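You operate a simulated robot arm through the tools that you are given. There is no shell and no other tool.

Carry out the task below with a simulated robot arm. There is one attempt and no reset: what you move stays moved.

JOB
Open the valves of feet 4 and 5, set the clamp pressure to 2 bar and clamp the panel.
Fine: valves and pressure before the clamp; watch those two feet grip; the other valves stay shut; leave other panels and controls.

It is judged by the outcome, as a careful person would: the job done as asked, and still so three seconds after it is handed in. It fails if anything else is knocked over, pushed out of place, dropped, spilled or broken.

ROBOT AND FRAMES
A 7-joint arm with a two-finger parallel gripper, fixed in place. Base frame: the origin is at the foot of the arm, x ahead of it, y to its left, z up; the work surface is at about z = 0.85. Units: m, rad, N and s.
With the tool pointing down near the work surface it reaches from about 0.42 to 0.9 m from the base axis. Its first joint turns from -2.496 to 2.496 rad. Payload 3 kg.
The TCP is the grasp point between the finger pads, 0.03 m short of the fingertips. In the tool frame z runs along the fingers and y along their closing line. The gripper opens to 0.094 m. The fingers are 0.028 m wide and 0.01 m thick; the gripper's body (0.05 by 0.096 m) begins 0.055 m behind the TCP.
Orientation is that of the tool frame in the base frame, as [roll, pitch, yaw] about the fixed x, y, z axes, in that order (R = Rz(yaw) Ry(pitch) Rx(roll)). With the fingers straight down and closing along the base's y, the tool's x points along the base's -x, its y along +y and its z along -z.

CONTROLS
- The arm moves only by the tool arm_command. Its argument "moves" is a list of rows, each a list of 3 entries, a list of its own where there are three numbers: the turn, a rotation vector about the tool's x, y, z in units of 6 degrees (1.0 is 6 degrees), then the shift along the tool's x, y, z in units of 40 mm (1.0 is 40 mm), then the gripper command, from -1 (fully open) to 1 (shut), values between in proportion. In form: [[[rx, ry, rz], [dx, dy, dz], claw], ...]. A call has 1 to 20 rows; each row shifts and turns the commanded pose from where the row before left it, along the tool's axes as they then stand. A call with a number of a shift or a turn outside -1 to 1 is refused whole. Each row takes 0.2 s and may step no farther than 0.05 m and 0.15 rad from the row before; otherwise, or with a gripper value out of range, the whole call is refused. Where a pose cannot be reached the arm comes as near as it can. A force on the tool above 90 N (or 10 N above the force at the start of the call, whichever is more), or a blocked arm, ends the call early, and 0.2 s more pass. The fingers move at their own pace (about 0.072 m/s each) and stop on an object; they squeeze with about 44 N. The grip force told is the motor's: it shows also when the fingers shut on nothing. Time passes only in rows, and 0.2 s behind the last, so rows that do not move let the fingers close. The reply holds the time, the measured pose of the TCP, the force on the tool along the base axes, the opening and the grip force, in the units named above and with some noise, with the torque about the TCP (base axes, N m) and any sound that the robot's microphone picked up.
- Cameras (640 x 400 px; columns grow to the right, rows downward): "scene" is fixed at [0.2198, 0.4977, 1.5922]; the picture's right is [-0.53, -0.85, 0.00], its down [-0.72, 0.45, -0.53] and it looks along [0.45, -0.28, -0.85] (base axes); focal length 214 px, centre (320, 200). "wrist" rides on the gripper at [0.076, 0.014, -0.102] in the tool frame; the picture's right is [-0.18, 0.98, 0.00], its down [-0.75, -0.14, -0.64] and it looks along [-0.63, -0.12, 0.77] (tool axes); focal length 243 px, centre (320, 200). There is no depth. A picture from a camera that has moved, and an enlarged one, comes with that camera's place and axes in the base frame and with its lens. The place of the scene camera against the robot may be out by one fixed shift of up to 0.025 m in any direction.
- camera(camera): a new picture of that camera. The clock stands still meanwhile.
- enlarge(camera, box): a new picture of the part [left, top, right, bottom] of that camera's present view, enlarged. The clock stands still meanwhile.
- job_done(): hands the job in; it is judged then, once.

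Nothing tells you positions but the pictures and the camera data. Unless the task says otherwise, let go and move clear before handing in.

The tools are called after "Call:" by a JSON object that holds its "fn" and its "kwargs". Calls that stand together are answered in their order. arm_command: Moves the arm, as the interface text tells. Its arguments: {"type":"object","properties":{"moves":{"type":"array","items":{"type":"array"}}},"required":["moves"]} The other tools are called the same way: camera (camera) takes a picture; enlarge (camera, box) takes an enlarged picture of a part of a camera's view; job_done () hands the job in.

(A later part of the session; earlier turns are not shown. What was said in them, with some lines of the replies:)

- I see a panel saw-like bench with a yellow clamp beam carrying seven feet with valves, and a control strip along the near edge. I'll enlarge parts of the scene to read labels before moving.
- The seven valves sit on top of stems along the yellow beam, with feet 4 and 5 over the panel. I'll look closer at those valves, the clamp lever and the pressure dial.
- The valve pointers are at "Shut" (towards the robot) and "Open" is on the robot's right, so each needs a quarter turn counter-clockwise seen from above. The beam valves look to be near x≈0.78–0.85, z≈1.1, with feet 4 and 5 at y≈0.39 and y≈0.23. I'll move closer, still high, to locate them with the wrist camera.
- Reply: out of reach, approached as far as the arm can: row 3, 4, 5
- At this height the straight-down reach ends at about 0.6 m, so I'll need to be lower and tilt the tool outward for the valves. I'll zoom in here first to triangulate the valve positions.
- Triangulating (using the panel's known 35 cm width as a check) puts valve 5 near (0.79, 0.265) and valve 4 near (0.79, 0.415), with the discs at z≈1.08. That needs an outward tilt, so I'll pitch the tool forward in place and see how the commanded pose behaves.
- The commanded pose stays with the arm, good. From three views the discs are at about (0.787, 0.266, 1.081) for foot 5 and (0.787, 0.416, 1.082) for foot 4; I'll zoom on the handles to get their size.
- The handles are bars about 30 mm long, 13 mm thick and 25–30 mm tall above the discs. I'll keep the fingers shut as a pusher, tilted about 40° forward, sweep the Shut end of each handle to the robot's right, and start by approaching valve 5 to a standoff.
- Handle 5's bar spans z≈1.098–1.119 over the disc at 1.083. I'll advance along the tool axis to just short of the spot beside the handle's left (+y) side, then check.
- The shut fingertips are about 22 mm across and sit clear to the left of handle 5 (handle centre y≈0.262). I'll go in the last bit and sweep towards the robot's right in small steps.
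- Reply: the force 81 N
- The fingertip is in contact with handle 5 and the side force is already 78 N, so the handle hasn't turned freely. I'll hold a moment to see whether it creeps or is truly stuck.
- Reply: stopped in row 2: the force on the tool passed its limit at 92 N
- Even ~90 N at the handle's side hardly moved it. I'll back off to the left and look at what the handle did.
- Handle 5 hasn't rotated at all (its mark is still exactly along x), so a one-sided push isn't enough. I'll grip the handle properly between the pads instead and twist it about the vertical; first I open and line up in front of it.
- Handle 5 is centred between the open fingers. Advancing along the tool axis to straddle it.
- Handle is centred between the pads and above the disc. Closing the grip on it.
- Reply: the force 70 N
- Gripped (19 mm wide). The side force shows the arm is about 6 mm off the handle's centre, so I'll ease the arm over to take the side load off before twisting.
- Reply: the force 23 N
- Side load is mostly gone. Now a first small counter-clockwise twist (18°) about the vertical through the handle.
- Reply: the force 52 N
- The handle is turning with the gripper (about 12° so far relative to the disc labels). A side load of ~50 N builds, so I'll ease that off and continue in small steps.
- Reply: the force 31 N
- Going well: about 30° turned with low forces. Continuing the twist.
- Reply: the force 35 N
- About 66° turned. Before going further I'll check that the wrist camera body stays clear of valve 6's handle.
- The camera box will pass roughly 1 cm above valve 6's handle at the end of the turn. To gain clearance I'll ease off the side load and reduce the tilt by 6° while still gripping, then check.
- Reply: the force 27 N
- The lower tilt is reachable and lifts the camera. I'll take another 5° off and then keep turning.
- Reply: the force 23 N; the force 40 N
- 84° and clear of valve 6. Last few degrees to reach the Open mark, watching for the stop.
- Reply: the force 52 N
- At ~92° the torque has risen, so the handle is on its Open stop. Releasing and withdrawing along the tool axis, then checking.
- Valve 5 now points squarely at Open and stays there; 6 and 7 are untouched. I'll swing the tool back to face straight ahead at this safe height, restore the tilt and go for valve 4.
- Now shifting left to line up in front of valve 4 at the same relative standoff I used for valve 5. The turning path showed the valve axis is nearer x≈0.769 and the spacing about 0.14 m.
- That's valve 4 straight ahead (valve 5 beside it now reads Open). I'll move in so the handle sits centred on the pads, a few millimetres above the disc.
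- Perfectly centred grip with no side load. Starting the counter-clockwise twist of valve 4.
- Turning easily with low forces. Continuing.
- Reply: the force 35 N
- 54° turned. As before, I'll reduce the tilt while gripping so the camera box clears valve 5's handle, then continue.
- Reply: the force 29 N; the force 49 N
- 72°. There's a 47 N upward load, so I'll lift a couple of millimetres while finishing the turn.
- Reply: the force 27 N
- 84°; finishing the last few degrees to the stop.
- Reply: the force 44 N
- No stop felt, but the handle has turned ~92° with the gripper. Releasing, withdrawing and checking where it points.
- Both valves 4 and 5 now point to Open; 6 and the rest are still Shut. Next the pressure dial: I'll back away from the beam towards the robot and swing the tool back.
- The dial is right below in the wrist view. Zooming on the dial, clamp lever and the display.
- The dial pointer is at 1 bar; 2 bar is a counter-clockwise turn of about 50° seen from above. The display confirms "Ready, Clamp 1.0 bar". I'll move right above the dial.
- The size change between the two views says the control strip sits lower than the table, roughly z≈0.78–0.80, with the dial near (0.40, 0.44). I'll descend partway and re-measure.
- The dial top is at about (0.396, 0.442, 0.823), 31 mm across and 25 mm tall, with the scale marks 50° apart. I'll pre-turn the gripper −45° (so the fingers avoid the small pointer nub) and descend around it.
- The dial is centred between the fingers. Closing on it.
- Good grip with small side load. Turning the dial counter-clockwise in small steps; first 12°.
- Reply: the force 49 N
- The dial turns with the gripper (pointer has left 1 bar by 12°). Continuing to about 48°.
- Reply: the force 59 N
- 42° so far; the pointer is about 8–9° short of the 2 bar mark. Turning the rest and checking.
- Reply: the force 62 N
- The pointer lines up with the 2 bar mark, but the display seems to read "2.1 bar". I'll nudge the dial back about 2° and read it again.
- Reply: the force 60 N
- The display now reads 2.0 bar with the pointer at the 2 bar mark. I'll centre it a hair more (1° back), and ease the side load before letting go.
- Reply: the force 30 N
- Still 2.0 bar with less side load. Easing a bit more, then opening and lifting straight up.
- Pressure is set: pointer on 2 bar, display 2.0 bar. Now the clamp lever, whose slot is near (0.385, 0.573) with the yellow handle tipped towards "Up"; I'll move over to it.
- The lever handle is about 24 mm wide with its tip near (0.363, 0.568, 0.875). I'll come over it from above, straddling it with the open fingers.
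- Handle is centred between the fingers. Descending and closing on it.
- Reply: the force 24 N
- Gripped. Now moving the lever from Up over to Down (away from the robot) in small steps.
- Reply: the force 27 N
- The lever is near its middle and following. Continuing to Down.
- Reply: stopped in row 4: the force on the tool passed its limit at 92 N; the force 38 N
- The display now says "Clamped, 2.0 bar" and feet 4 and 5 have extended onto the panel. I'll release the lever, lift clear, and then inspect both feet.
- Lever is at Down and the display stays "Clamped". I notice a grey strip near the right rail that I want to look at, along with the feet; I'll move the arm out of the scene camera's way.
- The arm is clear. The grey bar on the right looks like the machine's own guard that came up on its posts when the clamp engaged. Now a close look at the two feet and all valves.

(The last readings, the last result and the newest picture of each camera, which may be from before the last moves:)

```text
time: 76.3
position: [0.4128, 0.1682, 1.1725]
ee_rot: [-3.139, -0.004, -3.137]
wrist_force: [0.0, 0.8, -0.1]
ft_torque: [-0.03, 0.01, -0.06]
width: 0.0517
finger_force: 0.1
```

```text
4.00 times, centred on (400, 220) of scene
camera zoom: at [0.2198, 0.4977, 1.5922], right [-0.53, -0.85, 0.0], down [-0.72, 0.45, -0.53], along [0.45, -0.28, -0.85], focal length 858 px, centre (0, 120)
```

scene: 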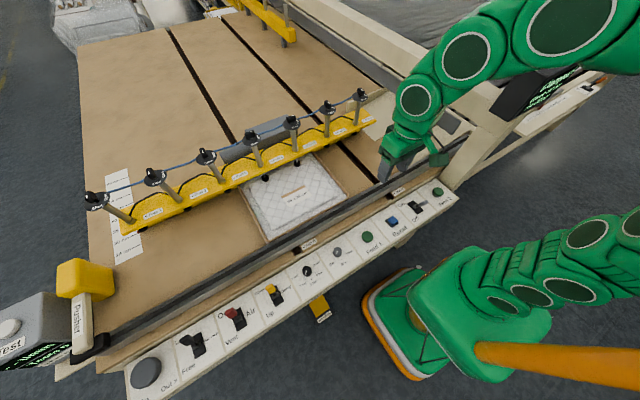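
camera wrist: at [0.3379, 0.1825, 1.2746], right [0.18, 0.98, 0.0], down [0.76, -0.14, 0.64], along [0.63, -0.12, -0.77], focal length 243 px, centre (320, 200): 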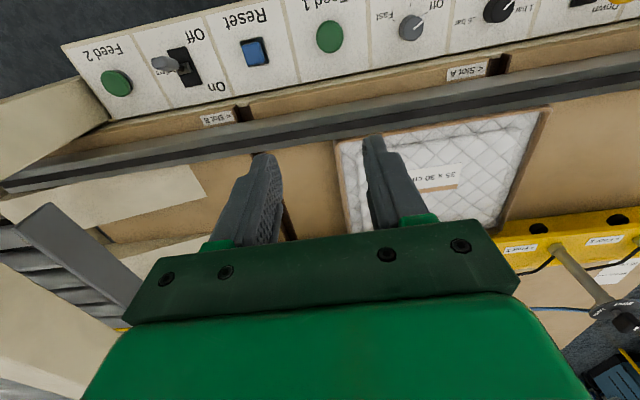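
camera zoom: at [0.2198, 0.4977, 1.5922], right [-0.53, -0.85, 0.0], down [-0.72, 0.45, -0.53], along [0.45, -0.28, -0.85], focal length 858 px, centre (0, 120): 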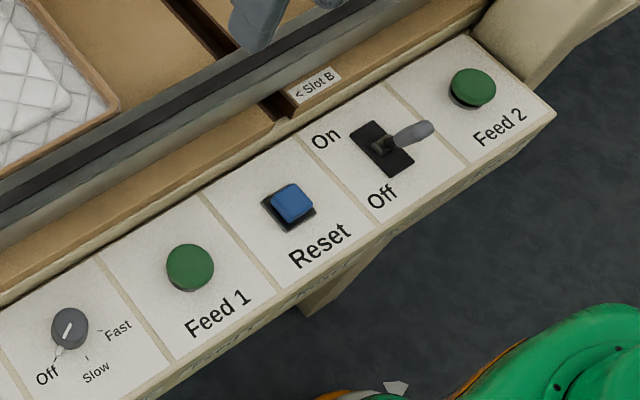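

Valves 1, 2, 3, 6 and 7 remain Shut, the other controls are unchanged, and feet 4 and 5 are down on the panel at 2.0 bar. I'll take one close wrist-camera look at the two pads from a safe distance to confirm they grip.

Call:
{"fn": "arm_command", "kwargs": {"moves": [[[0, -1, 0], [0, 0, 0], -0.1], [[0, -1, 0], [0, 0, 0], -0.1], [[0, -1, 0], [0, 0, 0], -0.1], [[0, -1, 0], [0, 0, 0], -0.1], [[0, -1, 0], [0, 0, 0], -0.1], [[0, 0, 0], [-0.315, 1.0, 0.54], -0.1], [[0, 0, 0], [-0.315, 1.0, 0.54], -0.1], [[0, 0, 0], [-0.315, 1.0, 0.54], -0.1], [[0, 0, 0], [-0.315, 1.0, 0.54], -0.1], [[0, 0, 0], [0, 0, 0], -0.1]]}}

Call:
{"fn": "camera", "kwargs": {"camera": "wrist"}}

Call:
{"fn": "enlarge", "kwargs": {"camera": "wrist", "box": [240, 60, 440, 180]}}

```text
time: 78.5
position: [0.4997, 0.3279, 1.1207]
ee_rot: [-3.135, 0.518, -3.134]
wrist_force: [0.7, -0.3, -1.3]
ft_torque: [0.01, -0.02, 0.0]
width: 0.0517
finger_force: 0.0
```

```text
taken
camera wrist: at [0.3822, 0.3433, 1.1711], right [0.16, 0.98, 0.09], down [0.34, -0.13, 0.93], along [0.93, -0.12, -0.35], focal length 243 px, centre (320, 200)
```

wrist: 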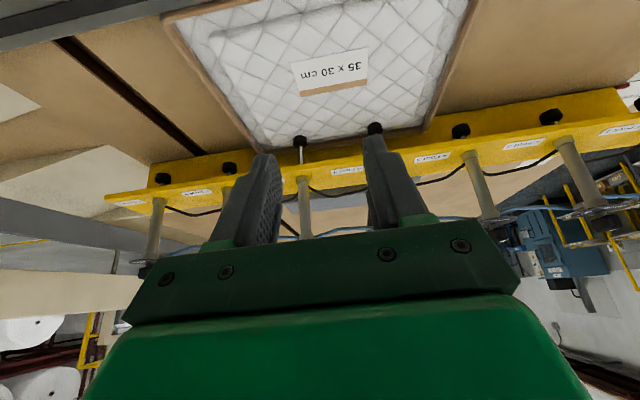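

```text
3.20 times, centred on (340, 120) of wrist
camera zoom: at [0.3822, 0.3433, 1.1711], right [0.16, 0.98, 0.09], down [0.34, -0.13, 0.93], along [0.93, -0.12, -0.35], focal length 776 px, centre (256, 456)
```

zoom: 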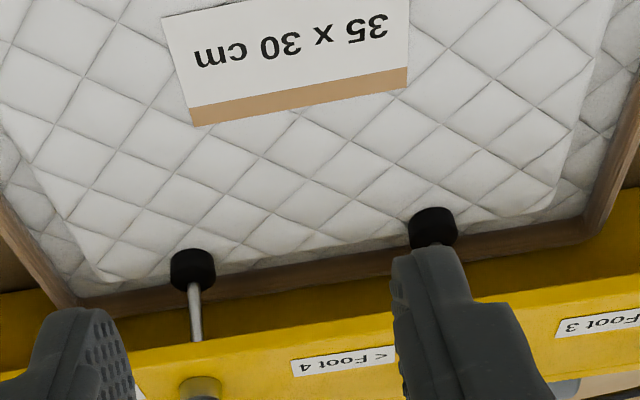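

Call:
{"fn": "enlarge", "kwargs": {"camera": "wrist", "box": [276, 120, 324, 150]}}

Call:
{"fn": "enlarge", "kwargs": {"camera": "wrist", "box": [350, 108, 398, 138]}}

Call:
{"fn": "enlarge", "kwargs": {"camera": "scene", "box": [515, 65, 579, 105]}}

```text
13.33 times, centred on (300, 135) of wrist
camera zoom: at [0.3822, 0.3433, 1.1711], right [0.16, 0.98, 0.09], down [0.34, -0.13, 0.93], along [0.93, -0.12, -0.35], focal length 3235 px, centre (587, 1067)
```

zoom: 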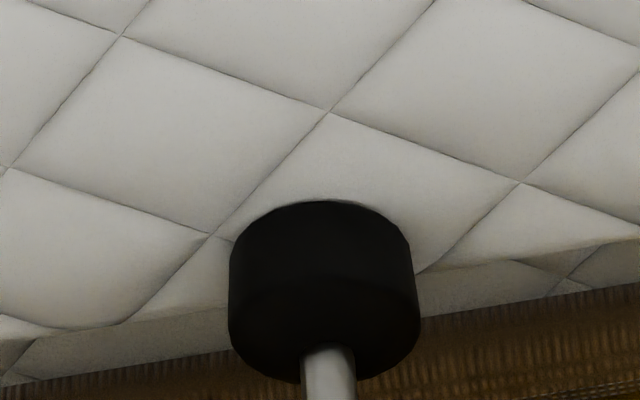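

```text
13.33 times, centred on (374, 123) of wrist
camera zoom: at [0.3822, 0.3433, 1.1711], right [0.16, 0.98, 0.09], down [0.34, -0.13, 0.93], along [0.93, -0.12, -0.35], focal length 3235 px, centre (-400, 1227)
```

zoom: 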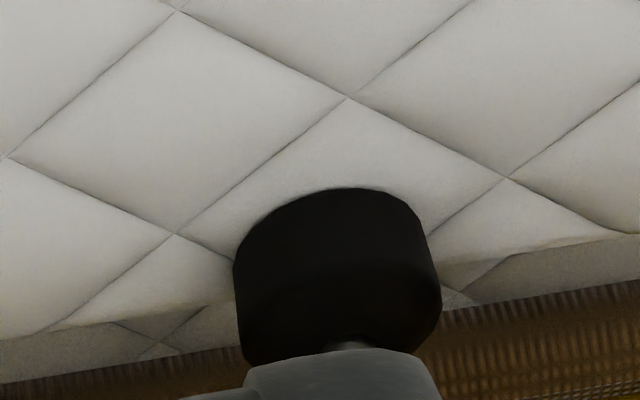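

```text
10.00 times, centred on (547, 85) of scene
camera zoom: at [0.2198, 0.4977, 1.5922], right [-0.53, -0.85, 0.0], down [-0.72, 0.45, -0.53], along [0.45, -0.28, -0.85], focal length 2145 px, centre (-1950, 1350)
```

zoom: 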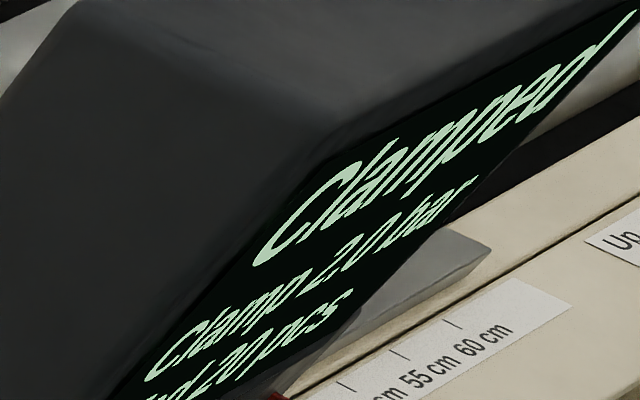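

Both feet 4 and 5 are pressing into the panel. The display holds "Clamped, 2.0 bar", valves 4 and 5 read Open and the others are still Shut. The gripper is empty and clear of everything, so I'm handing the job in.

Call:
{"fn": "job_done", "kwargs": {}}

```text
The job is handed in.
```

The panel is clamped at 2.0 bar with feet 4 and 5 gripping it, and I've handed the job in.

- **Valves:** 4 and 5 are turned to Open. Valves 1, 2, 3, 6 and 7 are still Shut.
- **Pressure:** the dial points at the 2 bar mark and the display reads "Clamp 2.0 bar". This was set, along with both valves, before I moved the clamp lever.
- **Clamp:** the lever is at Down and the display reads "Clamped". In close-up views, the pads of feet 4 and 5 are pressed onto the panel.
- **Other controls:** the air, bar lock, feed, reset and other switches are where they were.

- **Valve 5:** my first try was to push the handle sideways. It reached about 92 N and the handle didn't turn, so I backed off and gripped and twisted it instead. I saw no damage from it.
- **Clamp lever:** it also reached the 92 N limit when it came to rest at Down.
- **Grey bar on the right:** a bar came up along the right-hand rail around the time the clamp engaged. I took it to be the machine's own guard, as the arm was never near it.
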